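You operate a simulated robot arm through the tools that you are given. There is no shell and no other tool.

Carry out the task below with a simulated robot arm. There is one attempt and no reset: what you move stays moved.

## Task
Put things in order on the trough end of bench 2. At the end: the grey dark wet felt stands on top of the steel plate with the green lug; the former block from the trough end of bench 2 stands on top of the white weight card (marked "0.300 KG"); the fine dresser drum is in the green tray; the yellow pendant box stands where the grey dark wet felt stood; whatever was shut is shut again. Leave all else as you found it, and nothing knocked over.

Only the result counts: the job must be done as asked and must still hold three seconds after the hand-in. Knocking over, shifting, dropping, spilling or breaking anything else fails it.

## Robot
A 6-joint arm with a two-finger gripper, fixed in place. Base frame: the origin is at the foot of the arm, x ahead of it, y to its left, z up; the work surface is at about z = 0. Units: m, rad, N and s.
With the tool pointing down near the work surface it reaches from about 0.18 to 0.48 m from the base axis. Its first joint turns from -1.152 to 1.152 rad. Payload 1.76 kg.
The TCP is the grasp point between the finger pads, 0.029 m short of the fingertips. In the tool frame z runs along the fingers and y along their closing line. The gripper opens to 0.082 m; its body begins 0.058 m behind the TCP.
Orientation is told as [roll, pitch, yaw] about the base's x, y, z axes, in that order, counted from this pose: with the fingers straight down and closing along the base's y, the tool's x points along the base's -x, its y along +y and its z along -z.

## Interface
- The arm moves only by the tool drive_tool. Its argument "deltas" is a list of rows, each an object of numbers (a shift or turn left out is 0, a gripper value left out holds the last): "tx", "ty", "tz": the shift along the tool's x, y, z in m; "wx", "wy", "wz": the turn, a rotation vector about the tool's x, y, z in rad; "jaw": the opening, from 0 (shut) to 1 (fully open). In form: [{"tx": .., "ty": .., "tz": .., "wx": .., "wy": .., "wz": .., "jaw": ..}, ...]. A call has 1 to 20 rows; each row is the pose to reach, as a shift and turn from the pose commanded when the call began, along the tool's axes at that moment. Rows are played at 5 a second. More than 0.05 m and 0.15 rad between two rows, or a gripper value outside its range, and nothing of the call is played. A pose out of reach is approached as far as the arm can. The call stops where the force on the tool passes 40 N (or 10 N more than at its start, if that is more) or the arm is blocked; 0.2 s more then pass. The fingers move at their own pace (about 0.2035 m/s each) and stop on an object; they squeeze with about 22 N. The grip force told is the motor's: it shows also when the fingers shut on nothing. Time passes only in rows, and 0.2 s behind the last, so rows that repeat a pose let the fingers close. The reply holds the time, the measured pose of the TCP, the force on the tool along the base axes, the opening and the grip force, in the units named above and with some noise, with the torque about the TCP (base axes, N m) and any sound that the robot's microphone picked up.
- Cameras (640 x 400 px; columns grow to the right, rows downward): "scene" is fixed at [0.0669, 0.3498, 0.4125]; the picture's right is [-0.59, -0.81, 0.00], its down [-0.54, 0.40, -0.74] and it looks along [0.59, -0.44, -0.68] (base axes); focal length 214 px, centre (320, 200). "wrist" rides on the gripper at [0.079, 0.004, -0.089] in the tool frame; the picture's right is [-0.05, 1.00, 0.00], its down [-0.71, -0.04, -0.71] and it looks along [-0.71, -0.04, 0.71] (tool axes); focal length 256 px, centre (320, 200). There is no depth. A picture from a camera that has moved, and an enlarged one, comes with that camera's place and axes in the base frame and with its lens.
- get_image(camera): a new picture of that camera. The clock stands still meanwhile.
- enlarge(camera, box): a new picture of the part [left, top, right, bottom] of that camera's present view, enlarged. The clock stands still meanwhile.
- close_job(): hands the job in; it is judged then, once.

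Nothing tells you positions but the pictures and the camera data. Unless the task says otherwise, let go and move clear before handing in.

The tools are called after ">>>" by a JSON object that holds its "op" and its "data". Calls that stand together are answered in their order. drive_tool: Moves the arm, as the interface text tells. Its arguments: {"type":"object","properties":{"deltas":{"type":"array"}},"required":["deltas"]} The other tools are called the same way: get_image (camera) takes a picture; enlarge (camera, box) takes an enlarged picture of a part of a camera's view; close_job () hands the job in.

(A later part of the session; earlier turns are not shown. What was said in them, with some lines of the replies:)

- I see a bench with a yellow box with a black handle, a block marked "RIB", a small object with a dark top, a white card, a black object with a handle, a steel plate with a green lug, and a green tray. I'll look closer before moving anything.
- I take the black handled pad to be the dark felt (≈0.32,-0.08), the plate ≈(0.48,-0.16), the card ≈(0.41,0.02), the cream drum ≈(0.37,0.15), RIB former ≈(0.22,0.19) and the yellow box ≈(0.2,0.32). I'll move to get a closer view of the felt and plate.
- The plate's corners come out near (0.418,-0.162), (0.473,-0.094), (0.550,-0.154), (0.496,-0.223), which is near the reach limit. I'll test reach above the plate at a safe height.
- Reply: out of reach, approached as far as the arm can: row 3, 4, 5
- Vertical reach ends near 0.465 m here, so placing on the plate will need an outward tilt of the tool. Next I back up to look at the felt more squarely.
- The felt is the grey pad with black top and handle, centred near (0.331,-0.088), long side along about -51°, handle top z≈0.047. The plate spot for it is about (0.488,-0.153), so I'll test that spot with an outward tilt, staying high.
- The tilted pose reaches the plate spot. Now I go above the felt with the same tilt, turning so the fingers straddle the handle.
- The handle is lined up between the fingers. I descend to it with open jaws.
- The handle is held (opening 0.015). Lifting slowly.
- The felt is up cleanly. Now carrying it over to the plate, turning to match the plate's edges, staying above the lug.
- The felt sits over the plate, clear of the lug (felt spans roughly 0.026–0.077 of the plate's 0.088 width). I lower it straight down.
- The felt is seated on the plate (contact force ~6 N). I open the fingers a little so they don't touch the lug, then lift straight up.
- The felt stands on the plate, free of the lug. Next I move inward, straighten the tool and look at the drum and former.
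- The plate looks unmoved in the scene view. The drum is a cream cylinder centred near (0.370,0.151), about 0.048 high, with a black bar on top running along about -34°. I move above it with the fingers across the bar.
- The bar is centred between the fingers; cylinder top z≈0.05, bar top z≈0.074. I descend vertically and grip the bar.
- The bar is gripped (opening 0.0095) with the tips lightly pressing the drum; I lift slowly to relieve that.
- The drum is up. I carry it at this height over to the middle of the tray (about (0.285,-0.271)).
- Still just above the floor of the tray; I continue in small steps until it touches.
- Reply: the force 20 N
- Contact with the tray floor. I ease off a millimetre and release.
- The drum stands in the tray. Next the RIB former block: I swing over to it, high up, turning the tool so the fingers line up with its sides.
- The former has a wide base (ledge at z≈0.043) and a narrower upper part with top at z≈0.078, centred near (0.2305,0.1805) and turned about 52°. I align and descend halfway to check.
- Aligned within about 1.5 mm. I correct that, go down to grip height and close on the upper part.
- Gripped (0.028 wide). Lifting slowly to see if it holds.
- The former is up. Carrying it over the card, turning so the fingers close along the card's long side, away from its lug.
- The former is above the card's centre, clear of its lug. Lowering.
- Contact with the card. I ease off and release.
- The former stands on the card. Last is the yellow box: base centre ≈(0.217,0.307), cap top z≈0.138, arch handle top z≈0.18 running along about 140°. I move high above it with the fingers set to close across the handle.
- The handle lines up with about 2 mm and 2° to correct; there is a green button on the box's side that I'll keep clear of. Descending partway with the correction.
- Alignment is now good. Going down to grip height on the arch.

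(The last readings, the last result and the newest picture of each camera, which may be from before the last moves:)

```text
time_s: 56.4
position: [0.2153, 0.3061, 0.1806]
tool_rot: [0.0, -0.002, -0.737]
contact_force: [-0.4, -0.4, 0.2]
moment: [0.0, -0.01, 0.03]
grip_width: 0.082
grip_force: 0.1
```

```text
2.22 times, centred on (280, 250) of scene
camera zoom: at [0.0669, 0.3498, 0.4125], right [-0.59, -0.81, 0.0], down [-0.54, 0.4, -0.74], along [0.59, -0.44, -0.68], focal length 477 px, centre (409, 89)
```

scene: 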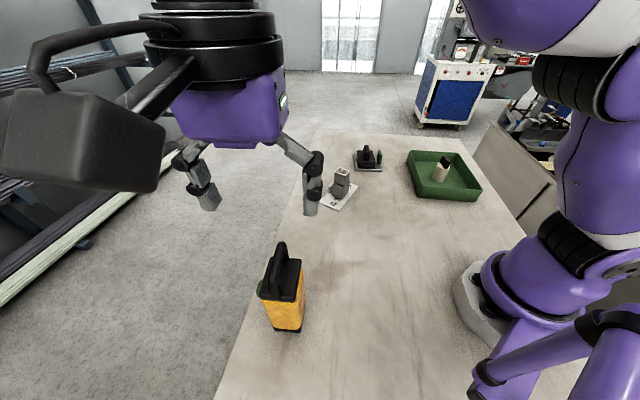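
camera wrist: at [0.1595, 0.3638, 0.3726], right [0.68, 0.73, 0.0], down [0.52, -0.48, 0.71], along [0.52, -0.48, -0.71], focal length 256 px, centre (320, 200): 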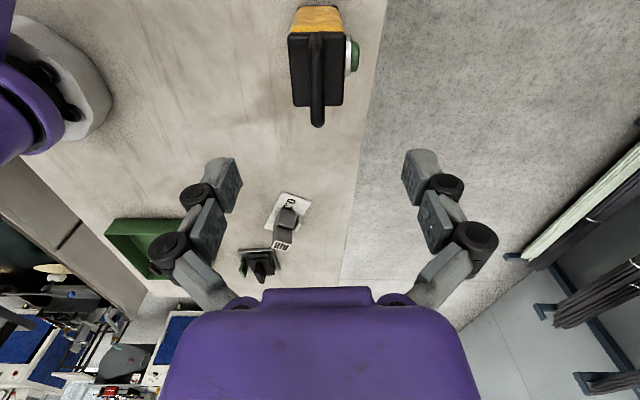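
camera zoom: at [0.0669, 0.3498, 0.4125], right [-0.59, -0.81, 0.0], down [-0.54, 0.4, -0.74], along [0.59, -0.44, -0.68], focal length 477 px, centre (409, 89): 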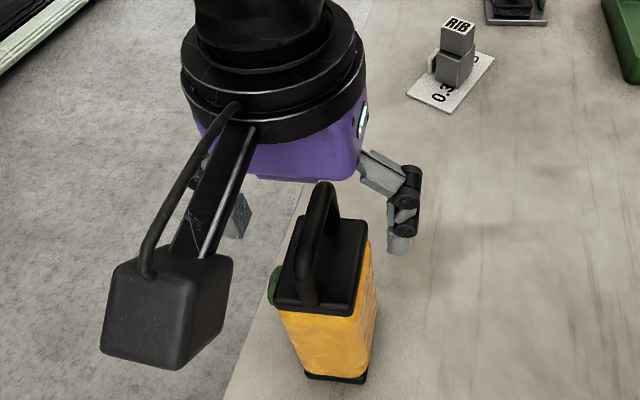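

>>> {"op": "drive_tool", "data": {"deltas": [{"jaw": 0.6}, {"jaw": 0.25}, {"jaw": 0.0}, {"jaw": 0.0}, {"jaw": 0.0}]}}

>>> {"op": "enlarge", "data": {"camera": "wrist", "box": [220, 50, 420, 250]}}

```text
time_s: 57.6
position: [0.2146, 0.3058, 0.1801]
tool_rot: [-0.001, -0.002, -0.739]
contact_force: [0.4, 0.1, -0.2]
moment: [0.05, 0.05, -0.04]
grip_width: 0.0114
grip_force: 21.7
```

```text
2.00 times, centred on (320, 150) of wrist
camera zoom: at [0.1595, 0.3633, 0.2706], right [0.71, 0.7, 0.0], down [0.5, -0.5, 0.71], along [0.5, -0.5, -0.71], focal length 512 px, centre (320, 300)
```

zoom: 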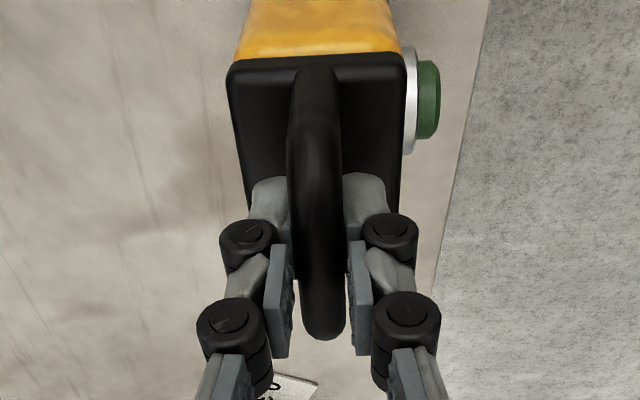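

Handle gripped (0.0114). Lifting a little first to check the hold.

>>> {"op": "drive_tool", "data": {"deltas": [{"tz": -0.003, "jaw": 0}, {"tz": -0.008, "jaw": 0}, {"tz": -0.015, "jaw": 0}, {"tz": -0.015, "jaw": 0}]}}

>>> {"op": "enlarge", "data": {"camera": "scene", "box": [180, 160, 380, 340]}}

>>> {"op": "enlarge", "data": {"camera": "wrist", "box": [220, 50, 420, 250]}}

```text
time_s: 58.6
position: [0.2156, 0.3061, 0.1955]
tool_rot: [0.0, -0.001, -0.737]
contact_force: [0.1, -0.2, -3.0]
moment: [-0.03, 0.02, 0.02]
grip_width: 0.0101
grip_force: 22.0
```

```text
2.22 times, centred on (280, 250) of scene
camera zoom: at [0.0669, 0.3498, 0.4125], right [-0.59, -0.81, 0.0], down [-0.54, 0.4, -0.74], along [0.59, -0.44, -0.68], focal length 477 px, centre (409, 89)
```

zoom: 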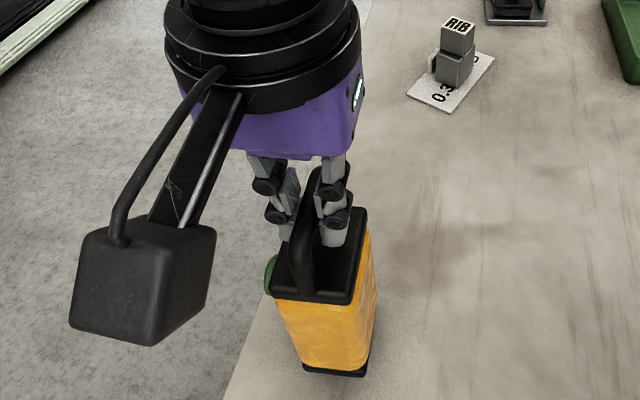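

```text
2.00 times, centred on (320, 150) of wrist
camera zoom: at [0.1605, 0.3638, 0.2858], right [0.71, 0.7, 0.0], down [0.5, -0.5, 0.71], along [0.5, -0.5, -0.71], focal length 512 px, centre (320, 300)
```

zoom: 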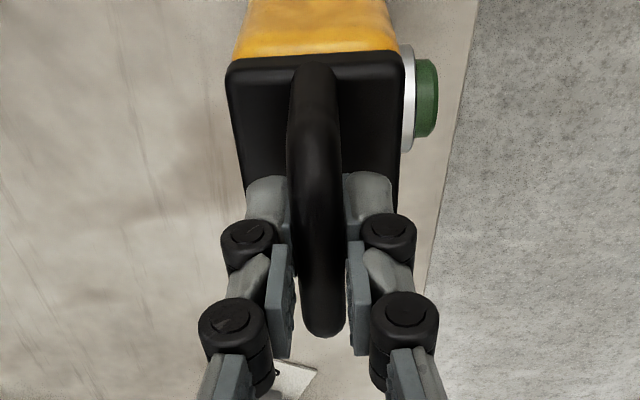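

>>> {"op": "enlarge", "data": {"camera": "scene", "box": [240, 230, 330, 345]}}

>>> {"op": "drive_tool", "data": {"deltas": [{"tz": -0.005, "jaw": 0}, {"tz": -0.005, "jaw": 0}, {"tz": -0.005, "jaw": 0}]}}

>>> {"op": "enlarge", "data": {"camera": "scene", "box": [240, 230, 330, 345]}}

```text
3.48 times, centred on (285, 288) of scene
camera zoom: at [0.0669, 0.3498, 0.4125], right [-0.59, -0.81, 0.0], down [-0.54, 0.4, -0.74], along [0.59, -0.44, -0.68], focal length 746 px, centre (442, -104)
```

zoom: 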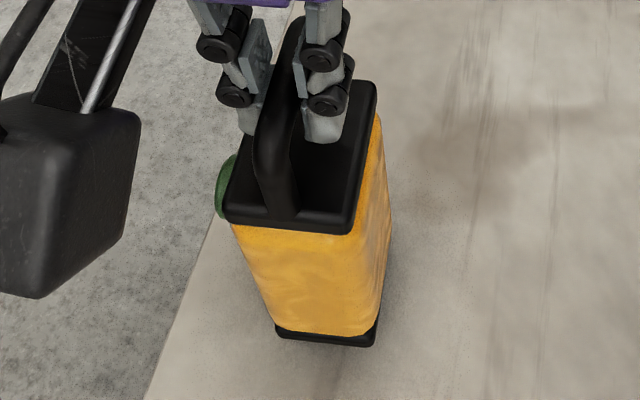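

```text
time_s: 59.4
position: [0.2159, 0.3072, 0.1997]
tool_rot: [0.001, -0.001, -0.737]
contact_force: [-0.4, 0.2, -2.8]
moment: [0.0, 0.02, -0.02]
grip_width: 0.0101
grip_force: 22.3
```

```text
3.48 times, centred on (285, 288) of scene
camera zoom: at [0.0669, 0.3498, 0.4125], right [-0.59, -0.81, 0.0], down [-0.54, 0.4, -0.74], along [0.59, -0.44, -0.68], focal length 746 px, centre (442, -104)
```

zoom: 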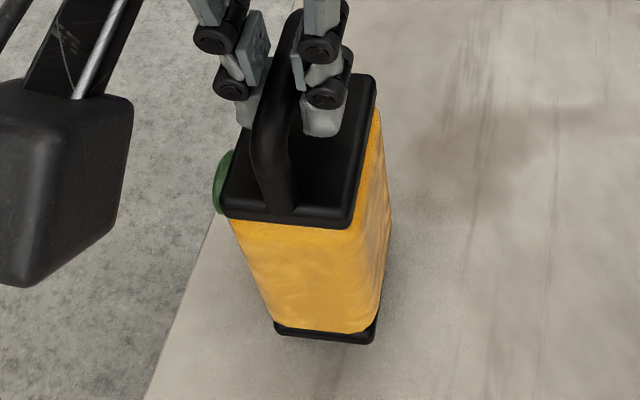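

The box is lifted without slipping (bottom lifted ~20 mm). I raise it further, then carry it slowly to where the felt stood.

>>> {"op": "drive_tool", "data": {"deltas": [{"tz": -0.015, "jaw": 0}, {"tz": -0.035, "jaw": 0}, {"tz": -0.035, "jaw": 0}]}}

>>> {"op": "drive_tool", "data": {"deltas": [{"tx": -0.0175, "ty": -0.0108, "wz": 0.008, "jaw": 0}, {"tx": -0.0437, "ty": -0.0269, "wz": 0.02, "jaw": 0}, {"tx": -0.0729, "ty": -0.0449, "wz": 0.035, "jaw": 0}, {"tx": -0.102, "ty": -0.0628, "wz": 0.05, "jaw": 0}, {"tx": -0.1312, "ty": -0.0808, "wz": 0.065, "jaw": 0}, {"tx": -0.1603, "ty": -0.0987, "wz": 0.08, "jaw": 0}, {"tx": -0.1895, "ty": -0.1167, "wz": 0.095, "jaw": 0}, {"tx": -0.2186, "ty": -0.1346, "wz": 0.11, "jaw": 0}, {"tx": -0.2478, "ty": -0.1526, "wz": 0.125, "jaw": 0}, {"tx": -0.2769, "ty": -0.1705, "wz": 0.14, "jaw": 0}, {"tx": -0.3061, "ty": -0.1885, "wz": 0.155, "jaw": 0}, {"tx": -0.3323, "ty": -0.2046, "wz": 0.165, "jaw": 0}, {"tx": -0.3498, "ty": -0.2154, "wz": 0.17, "jaw": 0}, {"tx": -0.3498, "ty": -0.2154, "wz": 0.17, "jaw": 0}]}}

>>> {"op": "get_image", "data": {"camera": "wrist"}}

>>> {"op": "get_image", "data": {"camera": "scene"}}

```text
time_s: 60.2
position: [0.2151, 0.307, 0.2371]
tool_rot: [-0.001, 0.0, -0.739]
contact_force: [0.1, 0.0, -2.9]
moment: [0.0, 0.0, 0.0]
grip_width: 0.0104
grip_force: 22.0
```

```text
time_s: 63.2
position: [0.3301, -0.0885, 0.2365]
tool_rot: [0.0, -0.001, -0.909]
contact_force: [0.0, 0.0, -1.8]
moment: [0.0, -0.01, -0.02]
grip_width: 0.0105
grip_force: 22.2
```

```text
taken
camera wrist: at [0.2856, -0.0225, 0.3255], right [0.82, 0.57, 0.0], down [0.4, -0.58, 0.71], along [0.4, -0.58, -0.71], focal length 256 px, centre (320, 200)
```

wrist: 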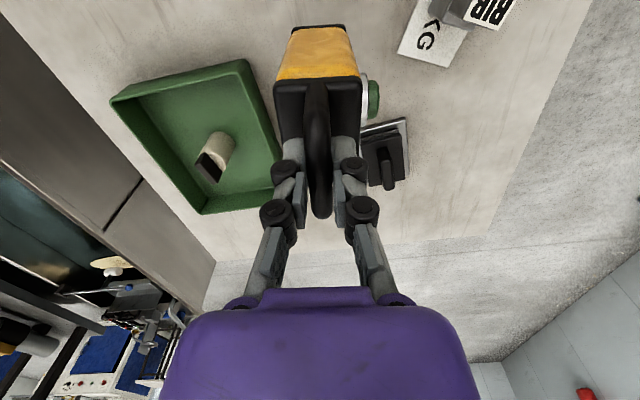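

```text
taken
```

scene: 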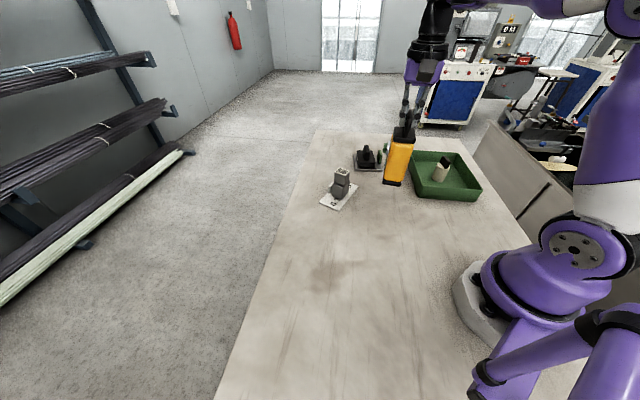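

>>> {"op": "drive_tool", "data": {"deltas": [{"tz": 0.015, "jaw": 0}, {"tz": 0.03, "jaw": 0}, {"tz": 0.042, "jaw": 0}, {"tz": 0.049, "jaw": 0}, {"tz": 0.049, "jaw": 0}]}}

>>> {"op": "get_image", "data": {"camera": "wrist"}}

>>> {"op": "enlarge", "data": {"camera": "scene", "box": [340, 110, 440, 210]}}

```text
time_s: 64.4
position: [0.329, -0.0881, 0.1877]
tool_rot: [-0.001, -0.001, -0.911]
contact_force: [-0.5, -0.2, -2.0]
moment: [-0.02, 0.02, 0.01]
grip_width: 0.0104
grip_force: 21.5
```

```text
taken
camera wrist: at [0.284, -0.0227, 0.277], right [0.82, 0.57, 0.0], down [0.4, -0.58, 0.71], along [0.4, -0.58, -0.71], focal length 256 px, centre (320, 200)
```

wrist: 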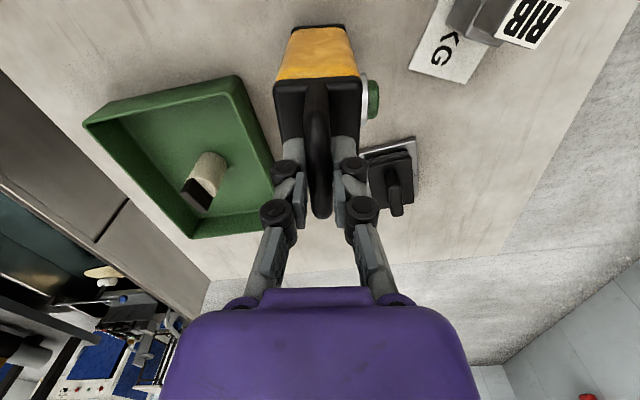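

```text
4.00 times, centred on (390, 160) of scene
camera zoom: at [0.0669, 0.3498, 0.4125], right [-0.59, -0.81, 0.0], down [-0.54, 0.4, -0.74], along [0.59, -0.44, -0.68], focal length 858 px, centre (40, 360)
```

zoom: 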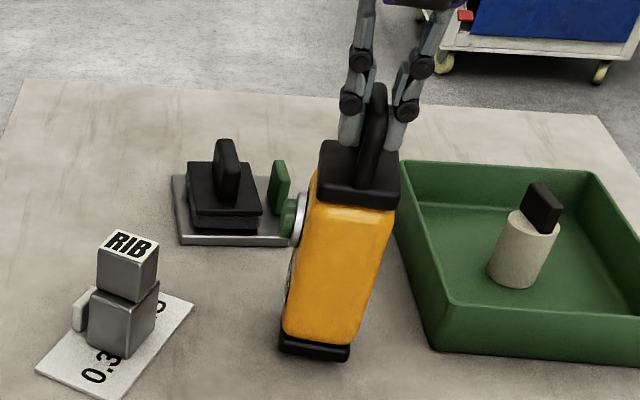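

By the same scene measurement the box base is within a couple of mm of where the felt stood. Lowering in small steps.

>>> {"op": "drive_tool", "data": {"deltas": [{"tz": 0.002, "jaw": 0}, {"tz": 0.005, "jaw": 0}, {"tz": 0.005, "jaw": 0}]}}

>>> {"op": "drive_tool", "data": {"deltas": [{"tz": 0.001, "jaw": 0}, {"tz": 0.0015, "jaw": 0}]}}

```text
time_s: 65.2
position: [0.3284, -0.0885, 0.1824]
tool_rot: [0.001, 0.001, -0.91]
contact_force: [-0.4, 0.4, -2.3]
moment: [-0.02, 0.01, 0.03]
grip_width: 0.0107
grip_force: 22.4
```

```text
time_s: 65.8
position: [0.3302, -0.0874, 0.1813]
tool_rot: [-0.001, -0.002, -0.908]
contact_force: [-1.0, 0.2, 2.6]
moment: [0.1, 0.13, 0.01]
grip_width: 0.0105
grip_force: 22.2
```

>>> {"op": "drive_tool", "data": {"deltas": [{"tz": 0.0007, "jaw": 0}, {"tz": 0.0007, "jaw": 0}]}}

>>> {"op": "enlarge", "data": {"camera": "scene", "box": [340, 110, 440, 210]}}

```text
time_s: 66.4
position: [0.3292, -0.0882, 0.1802]
tool_rot: [0.0, 0.0, -0.91]
contact_force: [-0.7, 0.0, -0.6]
moment: [0.01, 0.02, 0.05]
grip_width: 0.0111
grip_force: 22.4
```

```text
4.00 times, centred on (390, 160) of scene
camera zoom: at [0.0669, 0.3498, 0.4125], right [-0.59, -0.81, 0.0], down [-0.54, 0.4, -0.74], along [0.59, -0.44, -0.68], focal length 858 px, centre (40, 360)
```

zoom: 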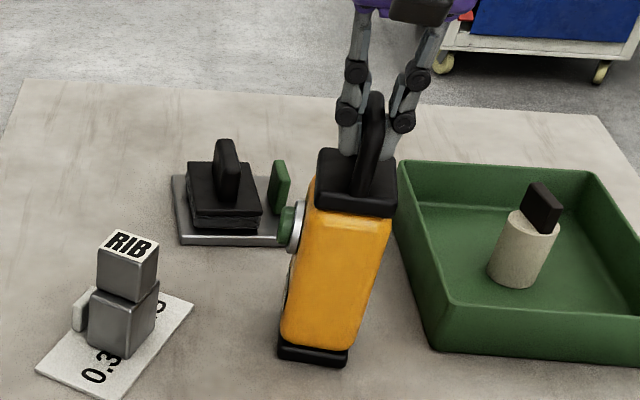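

Seated. Releasing gently and rising straight up.

>>> {"op": "drive_tool", "data": {"deltas": [{"jaw": 0.16}, {"jaw": 0.25}, {"jaw": 0.5}, {"jaw": 0.8}, {"jaw": 0.8}]}}

>>> {"op": "drive_tool", "data": {"deltas": [{"tz": -0.015, "jaw": 0.8}, {"tz": -0.04, "jaw": 0.8}, {"tz": -0.07, "jaw": 1.0}, {"tz": -0.095, "jaw": 1.0}, {"tz": -0.095, "jaw": 1.0}]}}

>>> {"op": "get_image", "data": {"camera": "wrist"}}

>>> {"op": "enlarge", "data": {"camera": "scene", "box": [330, 110, 490, 220]}}

```text
time_s: 67.6
position: [0.3289, -0.0891, 0.1801]
tool_rot: [-0.001, -0.003, -0.909]
contact_force: [0.9, -0.2, -0.7]
moment: [0.04, 0.03, -0.04]
grip_width: 0.0657
grip_force: 0.2
```

```text
time_s: 68.8
position: [0.3287, -0.0877, 0.2747]
tool_rot: [0.001, 0.0, -0.908]
contact_force: [0.6, 0.5, 0.6]
moment: [-0.02, 0.01, 0.0]
grip_width: 0.082
grip_force: 0.2
```

```text
taken
camera wrist: at [0.2842, -0.0225, 0.3654], right [0.82, 0.57, 0.0], down [0.4, -0.58, 0.71], along [0.4, -0.58, -0.71], focal length 256 px, centre (320, 200)
```

wrist: 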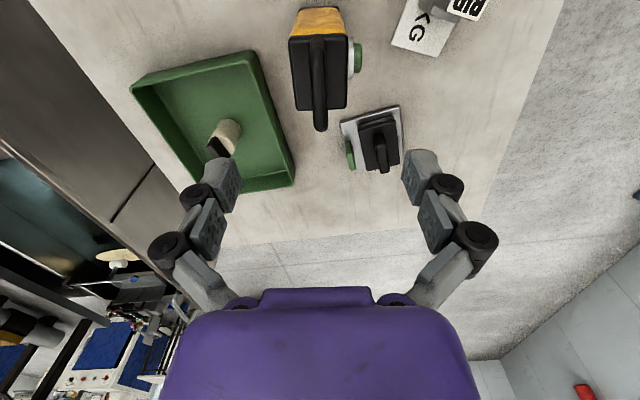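

```text
3.64 times, centred on (410, 165) of scene
camera zoom: at [0.0669, 0.3498, 0.4125], right [-0.59, -0.81, 0.0], down [-0.54, 0.4, -0.74], along [0.59, -0.44, -0.68], focal length 780 px, centre (-7, 327)
```

zoom: 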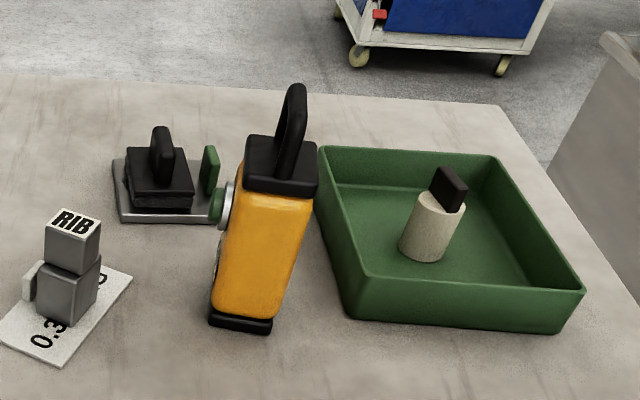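

All four pieces are in place and upright. I move the arm clear, back to its starting pose, and do a final check.

>>> {"op": "drive_tool", "data": {"deltas": [{"tz": -0.01, "jaw": 1.0}, {"tx": 0.0122, "ty": 0.0034, "tz": -0.013, "wz": -0.13}, {"tx": 0.0245, "ty": 0.0067, "tz": -0.013, "wz": -0.26}, {"tx": 0.0367, "ty": 0.0101, "tz": -0.013, "wz": -0.39}, {"tx": 0.0489, "ty": 0.0135, "tz": -0.013, "wz": -0.52}, {"tx": 0.0611, "ty": 0.0169, "tz": -0.013, "wz": -0.65}, {"tx": 0.0734, "ty": 0.0202, "tz": -0.013, "wz": -0.78}, {"tx": 0.0856, "ty": 0.0236, "tz": -0.013, "wz": -0.908}, {"tx": 0.0856, "ty": 0.0236, "tz": -0.013, "wz": -0.908}, {"tx": 0.0856, "ty": 0.0236, "tz": -0.013, "wz": -0.908}]}}

>>> {"op": "get_image", "data": {"camera": "scene"}}

>>> {"op": "get_image", "data": {"camera": "wrist"}}

>>> {"op": "enlarge", "data": {"camera": "scene", "box": [300, 130, 490, 230]}}

```text
time_s: 71.0
position: [0.2959, -0.0056, 0.2901]
tool_rot: [-0.001, 0.0, 0.0]
contact_force: [-0.5, 0.2, -0.2]
moment: [-0.01, -0.01, 0.0]
grip_width: 0.0817
grip_force: 0.1
```

```text
taken
```

scene: 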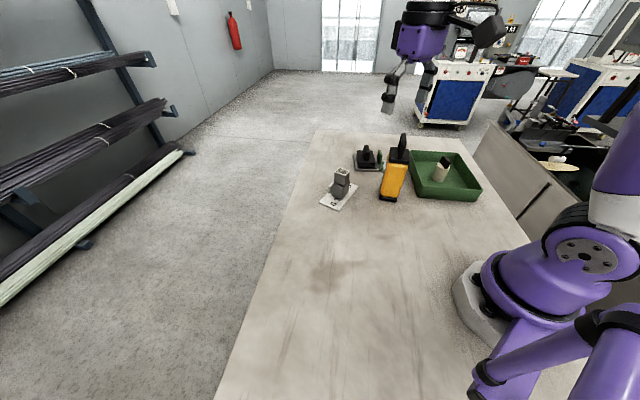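

```text
taken
camera wrist: at [0.2168, -0.0007, 0.3785], right [0.05, 1.0, 0.0], down [0.71, -0.04, 0.71], along [0.71, -0.04, -0.71], focal length 256 px, centre (320, 200)
```

wrist: 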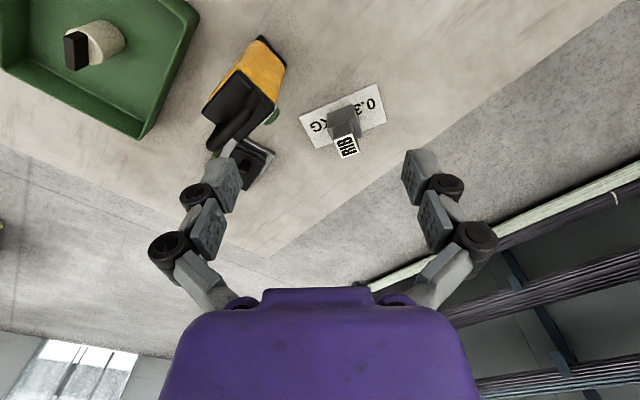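

```text
3.37 times, centred on (395, 180) of scene
camera zoom: at [0.0669, 0.3498, 0.4125], right [-0.59, -0.81, 0.0], down [-0.54, 0.4, -0.74], along [0.59, -0.44, -0.68], focal length 722 px, centre (67, 267)
```

zoom: 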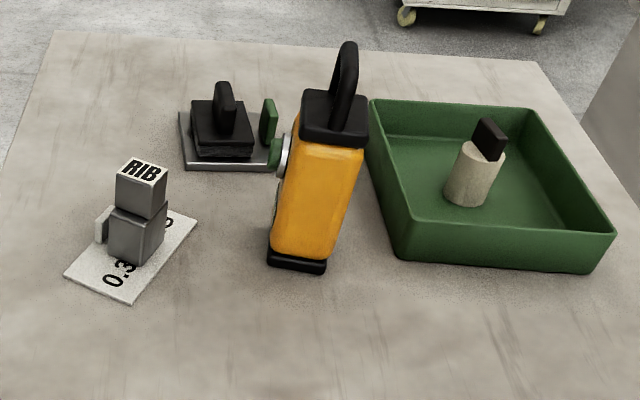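

Everything is where it was asked for: the felt is on the plate, the former on the card, the drum in the tray, and the yellow box on the felt's old spot. All of it is upright, the tray, card and plate haven't moved, nothing was opened, and the arm is clear, so I'm handing in.

>>> {"op": "close_job", "data": {}}

```text
The job is handed in.
```

I've handed in the job with all four pieces in place. In the last pictures everything was upright and the arm was back at its starting pose.

- **Felt:** the dark wet felt stands on the steel plate, clear of the green lug.
- **Former block:** the RIB block stands on the "0.300 KG" card, clear of the card's lug.
- **Drum:** the fine dresser drum stands on the floor of the green tray, near the middle.
- **Pendant box:** the yellow box stands where the felt was, within about 2 mm measured in the scene camera. I turned it about 10° from how it stood before, to line up with the felt's old position.

I saw nothing shut within reach and opened nothing. In before-and-after pictures, the tray, plate and card had not moved. The arm's forces stayed under the 40 N stop; the highest I saw was about 19 N, when setting down the drum.
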